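You operate a simulated robot arm through the tools that you are given. There is no shell and no other tool. Be economical: measure what you need, move in short steps, check, and stop when the job is done.

Carry out the task below with a simulated robot arm. There is one attempt and no reset: what you move stays moved.

Task
Put one of the cartons from the top of the bench on the card there.

The check looks at the end state, three seconds after you hand in, the way a careful person would. Anything else that was tipped, shoved, dropped, spilled or broken makes it a failure.

Robot
A 7-joint arm with a two-finger parallel gripper, fixed in place. Base frame: the origin is at the foot of the arm, x ahead of it, y to its left, z up; the work surface is at about z = 0. Lengths are in mm, angles in rad, forces in N, time in s.
With the tool pointing down near the work surface it reaches from about 240 to 620 mm from the base axis. Its first joint turns from -1.152 to 1.152 rad. Payload 2.6 kg.
The TCP is the grasp point between the finger pads, 30 mm short of the fingertips. In the tool frame z runs along the fingers and y along their closing line. The gripper opens to 94 mm. The fingers are 28 mm wide and 10 mm thick; the gripper's body (50 by 96 mm) begins 55 mm behind the TCP.
Orientation is that of the tool frame in the base frame, as a unit quaternion [x, y, z, w]. With the fingers straight down and closing along the base's y, the tool's x points along the base's -x, its y along +y and its z along -z.

Tools
- The arm moves only by the tool apply_moves. Its argument "commands" is a list that holds one entry, the list of rows, each a list of 7 numbers: the shift along the tool's x, y, z in mm, then the turn, a rotation vector about the tool's x, y, z in rad, then the closure in counts, from 0 (fully open) to 255 (shut). In form: [[[tx, ty, tz, wx, wy, wz, claw], ...]]. A call has 1 to 12 rows; each row shifts and turns the commanded pose from where the row before left it, along the tool's axes as they then stand. Rows are played at 5 a second. More than 50 mm and 0.15 rad between two rows, or a gripper value outside its range, and nothing of the call is played. A pose out of reach is approached as far as the arm can. The call stops where the force on the tool passes 40 N (or 10 N more than at its start, if that is more) or the arm is blocked; 0.2 s more then pass. The fingers move at their own pace (about 72 mm/s each) and stop on an object; they squeeze with about 24 N. The grip force told is the motor's: it shows also when the fingers shut on nothing. Time passes only in rows, and 0.2 s behind the last, so rows that do not move let the fingers close. It gives the time, the measured TCP pose, the force on the tool (base axes), the opening and the grip force at its end, in the units of the frame above (readings bear some noise).
- Cameras (640 x 400 px; columns grow to the right, rows downward): "scene" is fixed at [38.8, 453.3, 554.5]; the picture's right is [-0.71, -0.71, 0.00], its down [-0.52, 0.52, -0.68] and it looks along [0.48, -0.48, -0.73] (base axes); focal length 266 px, centre (320, 200). "wrist" rides on the gripper at [-37, 0, -58] in the tool frame; the picture's right is [0.00, -1.00, 0.00], its down [0.97, 0.00, -0.24] and it looks along [0.24, 0.00, 0.97] (tool axes); focal length 218 px, centre (320, 200).
- snapshot(camera): a new picture of that camera. No time passes.
- measure_at(camera, pixels): for up to 12 pixels [column, row] of the newest picture of that camera ("zoom" is the newest enlarged one), the place [x, y, z] in the base frame of the surface seen there, good to about 2 mm, but the place of the scene camera against the robot may be out by one fixed shift of up to 18 mm in any direction. No time passes.
- close_up(camera, box): a new picture of the part [left, top, right, bottom] of that camera's present view, enlarged. No time passes.
- close_job(): hands the job in; it is judged then, once.

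Keep the steps short. Do not move on a guess: measure, check each grasp and each placing, and mend mistakes. In all there are 60 turns and 26 pictures (those below and enlarged ones count). Leave the gripper open and the arm clear of the work at the hand-in unless told otherwise, and finish with a single line.

The tools are called after ">>>" by a JSON object that holds its "name" and its "arguments". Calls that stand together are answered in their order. apply_moves: Moves the arm, as the interface text tells. Its arguments: {"type":"object","properties":{"commands":{"type":"array","items":{"type":"array","items":{"type":"array","items":{"type":"number"}}}}},"required":["commands"]} The other tools are called the same way: snapshot (camera) takes a picture; measure_at (camera, pixels) gives the place of the surface under pixels of a picture; close_up (camera, box) takes an enlarged picture of a part of a camera's view; close_job () hands the job in.

At the start:

```text
t: 0.0
eef_pos: [384.0, 102.1, 228.9]
orientation: [0.001, 1.0, 0.0, -0.001]
contact_force: [0.0, -0.6, 0.0]
width: 93.9
gripper_force: 0.2
```

scene: 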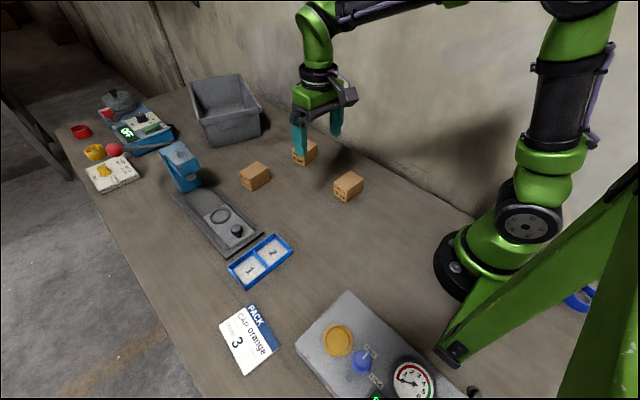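
wrist: 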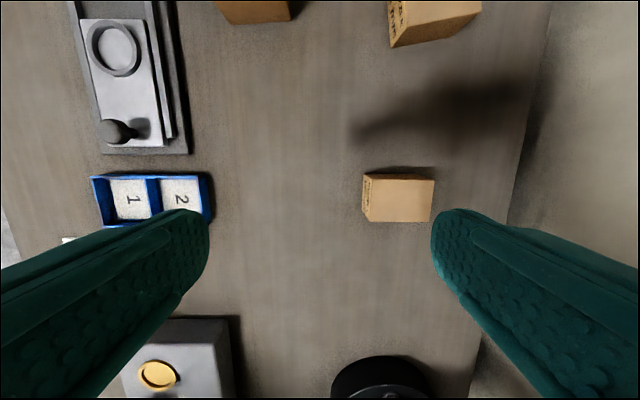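

I see three cartons and a white card at about (250,338). There is another white item near (112,173). I'll enlarge both areas before choosing.

>>> {"name": "close_up", "arguments": {"camera": "scene", "box": [200, 220, 360, 400]}}

>>> {"name": "close_up", "arguments": {"camera": "scene", "box": [60, 70, 220, 200]}}

>>> {"name": "close_up", "arguments": {"camera": "scene", "box": [220, 120, 380, 220]}}

```text
2.22 times, centred on (280, 310) of scene
```

zoom: 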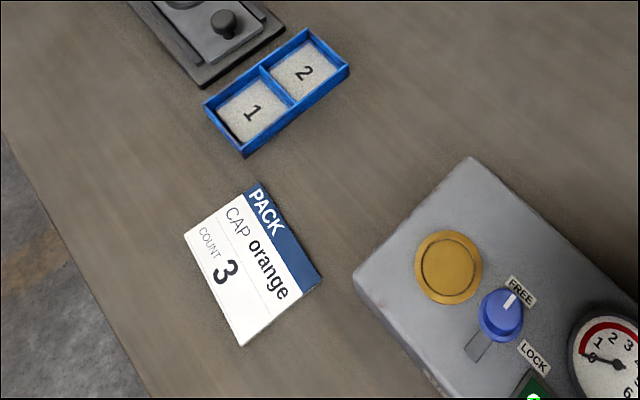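

```text
3.08 times, centred on (140, 135) of scene
```

zoom: 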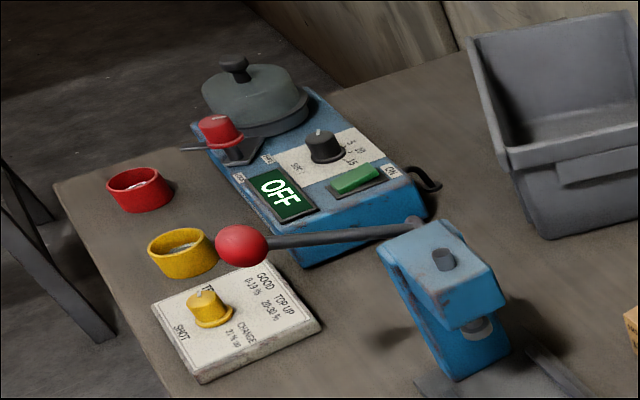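

```text
4.00 times, centred on (300, 170) of scene
```

zoom: 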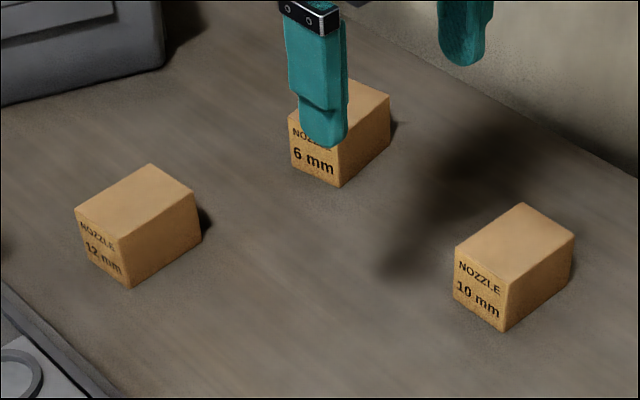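

The only plain card is the "PACK" card, and any of the three cartons will do. I'll take the 10 mm one, which is nearest. I'll measure it in both cameras to find the scene camera's offset, and measure the card corners too.

>>> {"name": "measure_at", "arguments": {"camera": "wrist", "pixels": [[373, 183], [430, 183], [427, 218], [371, 218], [400, 200], [340, 250], [95, 178], [207, 174], [68, 240], [154, 200]]}}

>>> {"name": "measure_at", "arguments": {"camera": "scene", "pixels": [[350, 172], [362, 180], [347, 187], [336, 181], [349, 180], [221, 314], [256, 305], [279, 348], [245, 373], [250, 338], [292, 246], [245, 287]]}}

```text
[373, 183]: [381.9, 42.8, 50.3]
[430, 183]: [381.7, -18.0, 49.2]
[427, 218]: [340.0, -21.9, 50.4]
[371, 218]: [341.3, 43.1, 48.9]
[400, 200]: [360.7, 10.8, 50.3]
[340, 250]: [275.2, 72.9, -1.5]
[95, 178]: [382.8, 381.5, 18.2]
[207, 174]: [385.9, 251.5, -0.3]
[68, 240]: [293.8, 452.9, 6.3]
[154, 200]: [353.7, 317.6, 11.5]
```

```text
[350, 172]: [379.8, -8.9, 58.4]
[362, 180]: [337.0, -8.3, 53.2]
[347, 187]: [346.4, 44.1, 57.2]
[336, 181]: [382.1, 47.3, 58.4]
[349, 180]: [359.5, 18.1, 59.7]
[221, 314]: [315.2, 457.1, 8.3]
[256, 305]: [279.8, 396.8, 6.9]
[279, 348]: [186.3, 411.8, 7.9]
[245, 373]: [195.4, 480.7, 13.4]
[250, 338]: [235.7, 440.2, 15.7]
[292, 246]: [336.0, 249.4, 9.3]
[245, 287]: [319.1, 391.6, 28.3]
```

The wrist camera puts the carton's top at z≈50, x 340–382, y −21 to 43, so its centre is about (361, 11). The fingers already close along y, and 65 mm fits in the 94 mm opening. I'll move above it to z≈150 and look again.

>>> {"name": "apply_moves", "arguments": {"commands": [[[12, -45, 0, 0, 0, 0, 0], [11, -46, 0, 0, 0, 0, 0], [0, 0, 40, 0, 0, 0, 0], [0, 0, 39, 0, 0, 0, 0], [0, 0, 0, 0, 0, 0, 0]]]}}

>>> {"name": "snapshot", "arguments": {"camera": "wrist"}}

```text
t: 1.2
eef_pos: [359.4, 10.0, 149.8]
orientation: [0.001, 1.0, 0.0, 0.0]
contact_force: [0.3, -0.4, -1.2]
width: 93.6
gripper_force: 0.1
```

```text
20 pictures are left
```

wrist: 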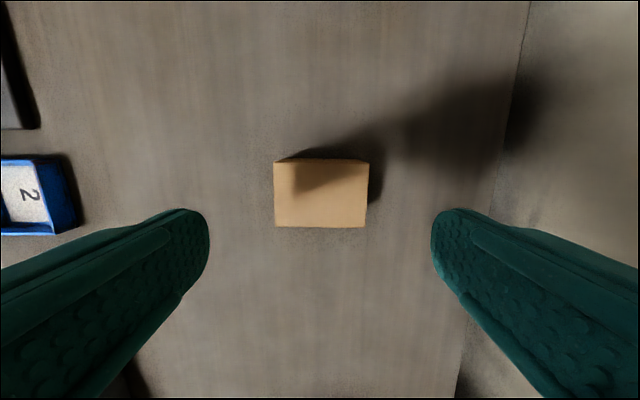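

The carton is centred between the fingers at about (321,193). I'll measure its top edges and corners for an exact centre and yaw.

>>> {"name": "measure_at", "arguments": {"camera": "wrist", "pixels": [[277, 165], [366, 165], [362, 223], [278, 223], [321, 193], [275, 193], [366, 193], [320, 161], [320, 225], [320, 260]]}}

```text
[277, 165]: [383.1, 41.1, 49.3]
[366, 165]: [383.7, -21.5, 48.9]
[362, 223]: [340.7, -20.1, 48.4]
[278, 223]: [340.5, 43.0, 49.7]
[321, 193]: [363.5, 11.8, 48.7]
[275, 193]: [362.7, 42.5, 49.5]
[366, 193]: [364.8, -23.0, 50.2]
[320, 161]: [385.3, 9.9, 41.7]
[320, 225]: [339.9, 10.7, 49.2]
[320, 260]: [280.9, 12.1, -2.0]
```

The centre is (362, 10), the yaw is about 0 and the top is at 49. I'll go down to TCP z≈34, which puts the fingertips about 4 mm above the bench, with the gripper open.

>>> {"name": "apply_moves", "arguments": {"commands": [[[-2.5, 0, 40, 0, 0, 0, 0], [0, 0, 40, 0, 0, 0, 0], [0, 0, 20, 0, 0, 0, 0], [0, 0, 15.5, 0, 0, 0, 0], [0, 0, 0, 0, 0, 0, 0]]]}}

```text
t: 2.4
eef_pos: [363.6, 12.0, 34.9]
orientation: [0.0, 1.0, 0.0, 0.0]
contact_force: [-0.2, -0.2, -0.1]
width: 94.1
gripper_force: 0.0
```

There was no contact and z is 34.9. Now I'll close the gripper.

>>> {"name": "apply_moves", "arguments": {"commands": [[[0, 0, 0, 0, 0, 0, 130], [0, 0, 0, 0, 0, 0, 200], [0, 0, 0, 0, 0, 0, 200], [0, 0, 0, 0, 0, 0, 200]]]}}

```text
t: 3.4
eef_pos: [363.6, 11.6, 35.0]
orientation: [0.0, 1.0, 0.0, 0.0]
contact_force: [0.6, -0.6, -0.3]
width: 73.8
gripper_force: 24.3
```

The grip reads 24 N, but the opening is 73.8 mm and I measured the carton at about 64–66 mm. I'll look before lifting.

>>> {"name": "snapshot", "arguments": {"camera": "wrist"}}

>>> {"name": "close_up", "arguments": {"camera": "scene", "box": [260, 100, 420, 220]}}

```text
19 pictures are left
```

wrist: 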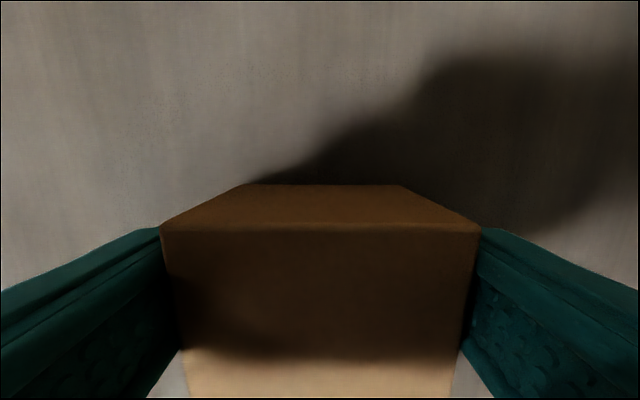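

```text
3.33 times, centred on (340, 160) of scene
```

zoom: 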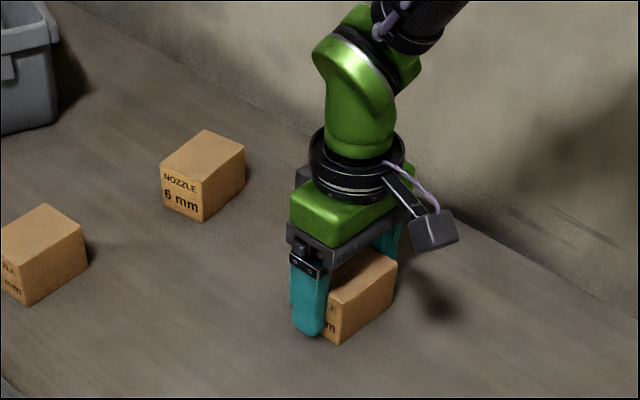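

Both pads touch the carton's end faces evenly, and the carton is upright. I'll do a small test lift and check that the grip holds.

>>> {"name": "apply_moves", "arguments": {"commands": [[[0, 0, -10, 0, 0, 0, 200], [0, 0, -20, 0, 0, 0, 200], [0, 0, 0, 0, 0, 0, 200]]]}}

>>> {"name": "snapshot", "arguments": {"camera": "wrist"}}

```text
t: 4.2
eef_pos: [363.1, 11.9, 64.3]
orientation: [0.0, 1.0, 0.0, 0.0]
contact_force: [-0.2, 0.1, -1.3]
width: 73.9
gripper_force: 23.6
```

```text
17 pictures are left
```

wrist: 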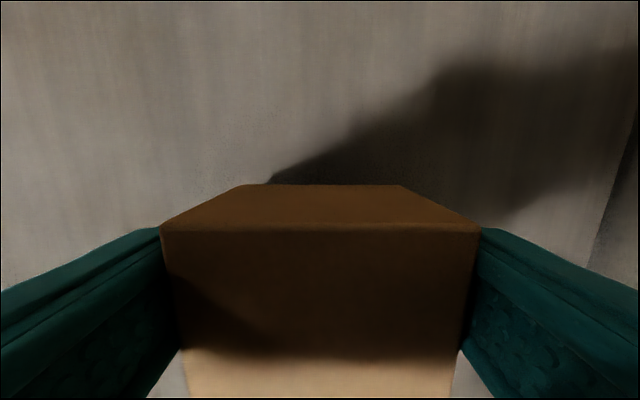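

The carton rose cleanly with the grip unchanged. I'll lift to z≈175, then turn the tool about 81° counter-clockwise seen from above. That lines the carton's long side up with the card's long side.

>>> {"name": "apply_moves", "arguments": {"commands": [[[0, 0, -40, 0, 0, 0, 200], [0, 0, -40, 0, 0, 0, 200], [0, 0, -30, 0, 0, -0.14, 200], [0, 0, 0, 0, 0, -0.14, 200], [0, 0, 0, 0, 0, -0.14, 200], [0, 0, 0, 0, 0, -0.14, 200], [0, 0, 0, 0, 0, -0.14, 200], [0, 0, 0, 0, 0, -0.14, 200], [0, 0, 0, 0, 0, -0.14, 200], [0, 0, 0, 0, 0, -0.14, 200], [0, 0, 0, 0, 0, -0.14, 200], [0, 0, 0, 0, 0, -0.14, 200]]]}}

```text
t: 6.8
eef_pos: [363.1, 10.4, 176.4]
orientation: [-0.645, 0.764, 0.0, 0.0]
contact_force: [0.4, 0.3, -0.8]
width: 73.9
gripper_force: 24.0
```

The turn is right: tool −x now points to +y, so the wrist camera looks ahead of the carton. I'll carry it at z≈176 to about (255, 300) and look at the card.

>>> {"name": "apply_moves", "arguments": {"commands": [[[-38.3, 22.2, 0, 0, 0, 0, 200], [-38.3, 22.2, 0, 0, 0, 0, 200], [-38.3, 22.2, 0, 0, 0, 0, 200], [-38.3, 22.2, 0, 0, 0, 0, 200], [-38.3, 22.2, 0, 0, 0, 0, 200], [-38.3, 22.2, 0, 0, 0, 0, 200], [-38.3, 22.2, 0, 0, 0, 0, 200], [0, 0, 0, 0, 0, 0, 200]]]}}

>>> {"name": "snapshot", "arguments": {"camera": "wrist"}}

```text
t: 8.6
eef_pos: [252.7, 300.7, 174.0]
orientation: [-0.643, 0.765, 0.0, 0.0]
contact_force: [0.4, -0.1, -0.7]
width: 73.7
gripper_force: 24.0
```

```text
16 pictures are left
```

wrist: 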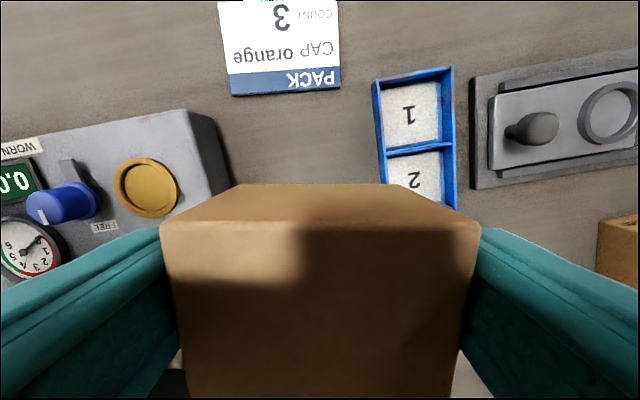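

The card is in view, nearly square to the tool, but its far edge is cut off. I'll move 50 mm forward (tool −x) and measure there.

>>> {"name": "apply_moves", "arguments": {"commands": [[[-25, 0, 0, 0, 0, 0, 200], [-25, 0, 0, 0, 0, 0, 200], [0, 0, 0, 0, 0, 0, 200]]]}}

>>> {"name": "snapshot", "arguments": {"camera": "wrist"}}

```text
t: 9.4
eef_pos: [263.3, 350.3, 175.8]
orientation: [-0.644, 0.765, 0.0, 0.0]
contact_force: [0.1, -0.7, -1.3]
width: 74.1
gripper_force: 23.6
```

```text
15 pictures are left
```

wrist: 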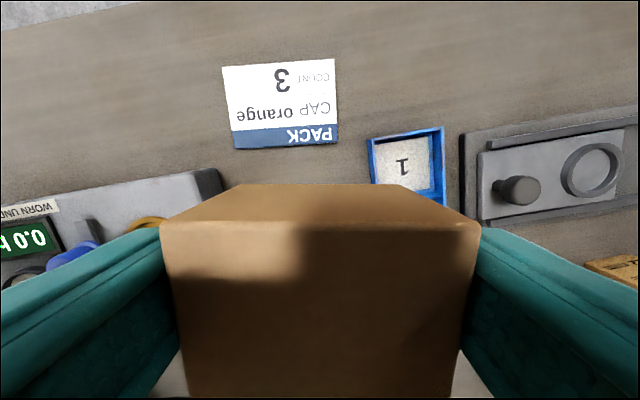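

I'll measure the card's four corners and centre, the bench beside it, the bottom edge of the front of the carton, and nearby tray and device points.

>>> {"name": "measure_at", "arguments": {"camera": "wrist", "pixels": [[225, 69], [332, 62], [335, 141], [237, 147], [281, 105], [200, 100], [350, 105], [369, 142], [215, 172], [245, 186], [400, 186], [320, 235]]}}

```text
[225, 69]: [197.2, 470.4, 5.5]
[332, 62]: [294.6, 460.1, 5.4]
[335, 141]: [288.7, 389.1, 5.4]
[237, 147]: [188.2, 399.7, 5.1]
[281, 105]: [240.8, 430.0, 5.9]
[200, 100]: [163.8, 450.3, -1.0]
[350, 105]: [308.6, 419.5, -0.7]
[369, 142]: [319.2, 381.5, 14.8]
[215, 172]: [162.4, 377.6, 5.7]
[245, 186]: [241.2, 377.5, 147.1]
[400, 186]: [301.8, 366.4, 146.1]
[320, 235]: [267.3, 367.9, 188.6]
```

The card's top is at z≈5.5 and its centre is at (242, 430). Its long axis is at about −6° and the tool's is at about −9.7°, so I need 0.065 rad more counter-clockwise. Placing height is TCP z≈41. I'll move over the card and check.

>>> {"name": "apply_moves", "arguments": {"commands": [[[-37.4, 17.2, 0, 0, 0, 0, 200], [-37.3, 17.3, 0, 0, 0, 0, 200], [0, 0, 0, 0, 0, -0.065, 200], [0, 0, 40, 0, 0, 0, 200], [0, 0, 40, 0, 0, 0, 200], [0, 0, 0, 0, 0, 0, 200]]]}}

>>> {"name": "snapshot", "arguments": {"camera": "scene"}}

```text
t: 10.8
eef_pos: [243.7, 429.3, 94.4]
orientation: [-0.668, 0.744, 0.001, 0.0]
contact_force: [-0.4, 0.1, 0.1]
width: 74.0
gripper_force: 24.3
```

```text
14 pictures are left
```

scene: 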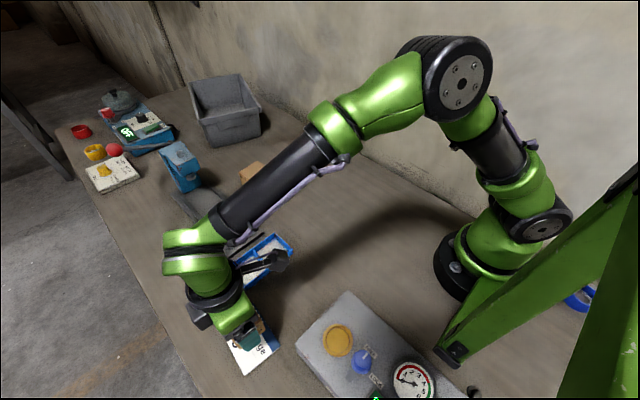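

The arm is over the card at (243.7, 429.3), z 94.4, and clear of everything nearby. I'll go down to z≈44, just above contact.

>>> {"name": "apply_moves", "arguments": {"commands": [[[0, 0, 30, 0, 0, 0, 200], [0, 0, 14, 0, 0, 0, 200], [0, 0, 6, 0, 0, 0, 200], [0, 0, 0, 0, 0, 0, 200]]]}}

>>> {"name": "snapshot", "arguments": {"camera": "wrist"}}

```text
t: 11.8
eef_pos: [242.5, 430.4, 45.4]
orientation: [-0.668, 0.744, 0.0, 0.0]
contact_force: [-0.2, 0.0, -0.4]
width: 73.5
gripper_force: 24.5
```

```text
13 pictures are left
```

wrist: 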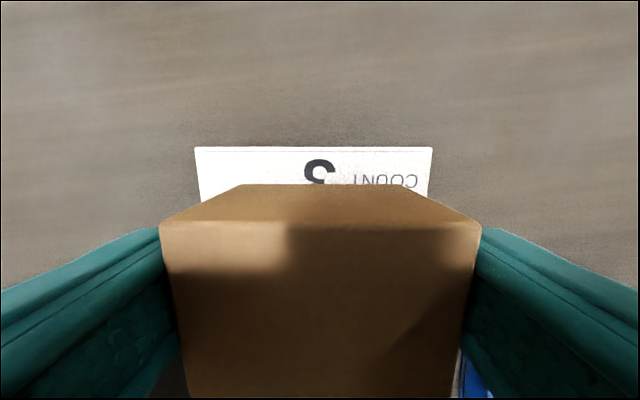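

The carton is square to the card and centred, with the card showing evenly on both sides. I'll lower it in 1 mm steps and watch the force.

>>> {"name": "apply_moves", "arguments": {"commands": [[[0, 0, 1.5, 0, 0, 0, 200], [0, 0, 1, 0, 0, 0, 200], [0, 0, 0.7, 0, 0, 0, 200], [0, 0, 0, 0, 0, 0, 200]]]}}

```text
t: 12.8
eef_pos: [242.7, 431.3, 40.7]
orientation: [-0.668, 0.744, 0.0, 0.0]
contact_force: [-0.5, 0.4, 0.2]
width: 74.1
gripper_force: 23.2
```

There's no load yet. I'll go down in half-millimetre steps.

>>> {"name": "apply_moves", "arguments": {"commands": [[[0, 0, 0.5, 0, 0, 0, 200], [0, 0, 0, 0, 0, 0, 200]]]}}

>>> {"name": "apply_moves", "arguments": {"commands": [[[0, 0, 0.5, 0, 0, 0, 200], [0, 0, 0, 0, 0, 0, 200]]]}}

```text
t: 13.4
eef_pos: [243.4, 431.2, 41.9]
orientation: [-0.668, 0.744, 0.0, 0.0]
contact_force: [-0.3, 0.3, -1.1]
width: 74.0
gripper_force: 24.0
```

```text
t: 14.0
eef_pos: [242.1, 430.3, 40.6]
orientation: [-0.669, 0.744, 0.0, 0.0]
contact_force: [0.1, 0.0, -2.2]
width: 73.8
gripper_force: 23.7
```

>>> {"name": "apply_moves", "arguments": {"commands": [[[0, 0, 0.5, 0, 0, 0, 200], [0, 0, 0, 0, 0, 0, 200]]]}}

>>> {"name": "apply_moves", "arguments": {"commands": [[[0, 0, 0.5, 0, 0, 0, 200], [0, 0, 0, 0, 0, 0, 200]]]}}

>>> {"name": "close_up", "arguments": {"camera": "scene", "box": [190, 280, 310, 390]}}

```text
t: 14.6
eef_pos: [243.3, 429.6, 41.9]
orientation: [-0.668, 0.744, 0.0, 0.0]
contact_force: [0.2, 0.5, 0.1]
width: 74.0
gripper_force: 23.9
```

```text
t: 15.2
eef_pos: [242.6, 431.0, 40.9]
orientation: [-0.669, 0.743, 0.0, 0.0]
contact_force: [-0.8, -1.6, 5.2]
width: 74.2
gripper_force: 24.0
```

```text
3.64 times, centred on (250, 335) of scene
```

zoom: 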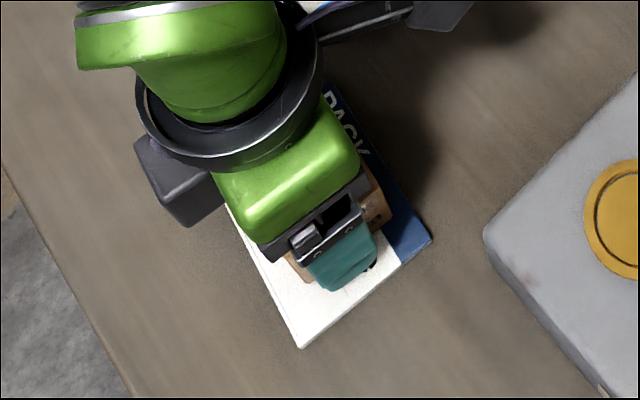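

The upward force is now 5.2 N, so the carton is resting on the card. I'll open the gripper gently and then rise straight up.

>>> {"name": "apply_moves", "arguments": {"commands": [[[0, 0, 0, 0, 0, 0, 40], [0, 0, 0, 0, 0, 0, 0], [0, 0, 0, 0, 0, 0, 0], [0, 0, -10, 0, 0, 0, 0], [0, 0, -30, 0, 0, 0, 0], [0, 0, -40, 0, 0, 0, 0], [0, 0, -45, 0, 0, 0, 0], [0, 0, 0, 0, 0, 0, 0]]]}}

>>> {"name": "snapshot", "arguments": {"camera": "wrist"}}

```text
t: 17.0
eef_pos: [242.6, 428.2, 166.1]
orientation: [-0.668, 0.744, 0.0, 0.0]
contact_force: [0.2, -0.8, -0.3]
width: 94.1
gripper_force: 0.0
```

```text
11 pictures are left
```

wrist: 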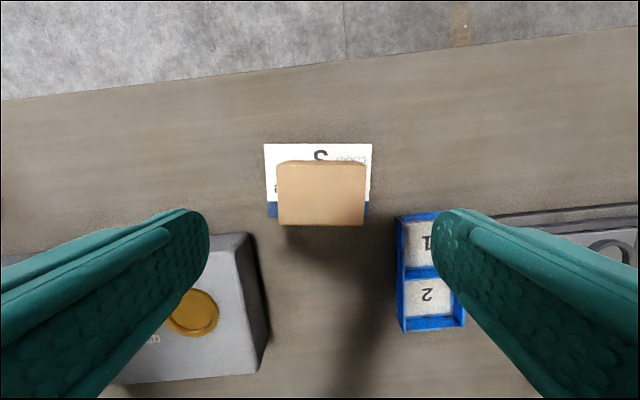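

The carton stands upright on the card. I'll measure it to confirm, and back the arm away by first rising and then moving toward the base side.

>>> {"name": "measure_at", "arguments": {"camera": "wrist", "pixels": [[281, 168], [362, 168], [361, 221], [282, 221], [267, 146], [370, 147]]}}

>>> {"name": "apply_moves", "arguments": {"commands": [[[0, 0, -40, 0, 0, 0, 0], [45, -15, 0, 0, 0, 0, 0], [45, -15, 0, 0, 0, 0, 0], [45, -15, 0, 0, 0, 0, 0], [45, -15, 0, 0, 0, 0, 0], [0, 0, 0, 0, 0, 0, 0]]]}}

>>> {"name": "snapshot", "arguments": {"camera": "scene"}}

```text
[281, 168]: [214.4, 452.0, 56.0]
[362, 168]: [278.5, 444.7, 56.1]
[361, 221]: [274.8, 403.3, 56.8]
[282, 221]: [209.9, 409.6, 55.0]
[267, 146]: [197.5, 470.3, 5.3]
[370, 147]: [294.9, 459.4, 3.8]
```

```text
t: 18.4
eef_pos: [283.2, 244.8, 207.2]
orientation: [-0.668, 0.744, 0.0, 0.0]
contact_force: [-0.7, -1.1, 0.9]
width: 94.0
gripper_force: 0.1
```

```text
10 pictures are left
```

scene: 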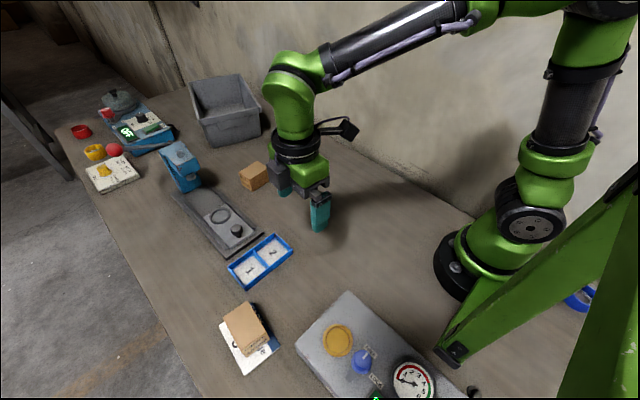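

The carton's top is level at z≈56 and centred at about (244, 427), well inside the card. The card hasn't moved, everything else I can see is in place, and the arm is clear with the gripper open. I'll hand in.

>>> {"name": "close_job", "arguments": {}}

```text
The job is handed in.
```

The 10 mm nozzle carton is standing upright in the middle of the PACK card, nothing else was disturbed, and the arm is clear with the gripper open.
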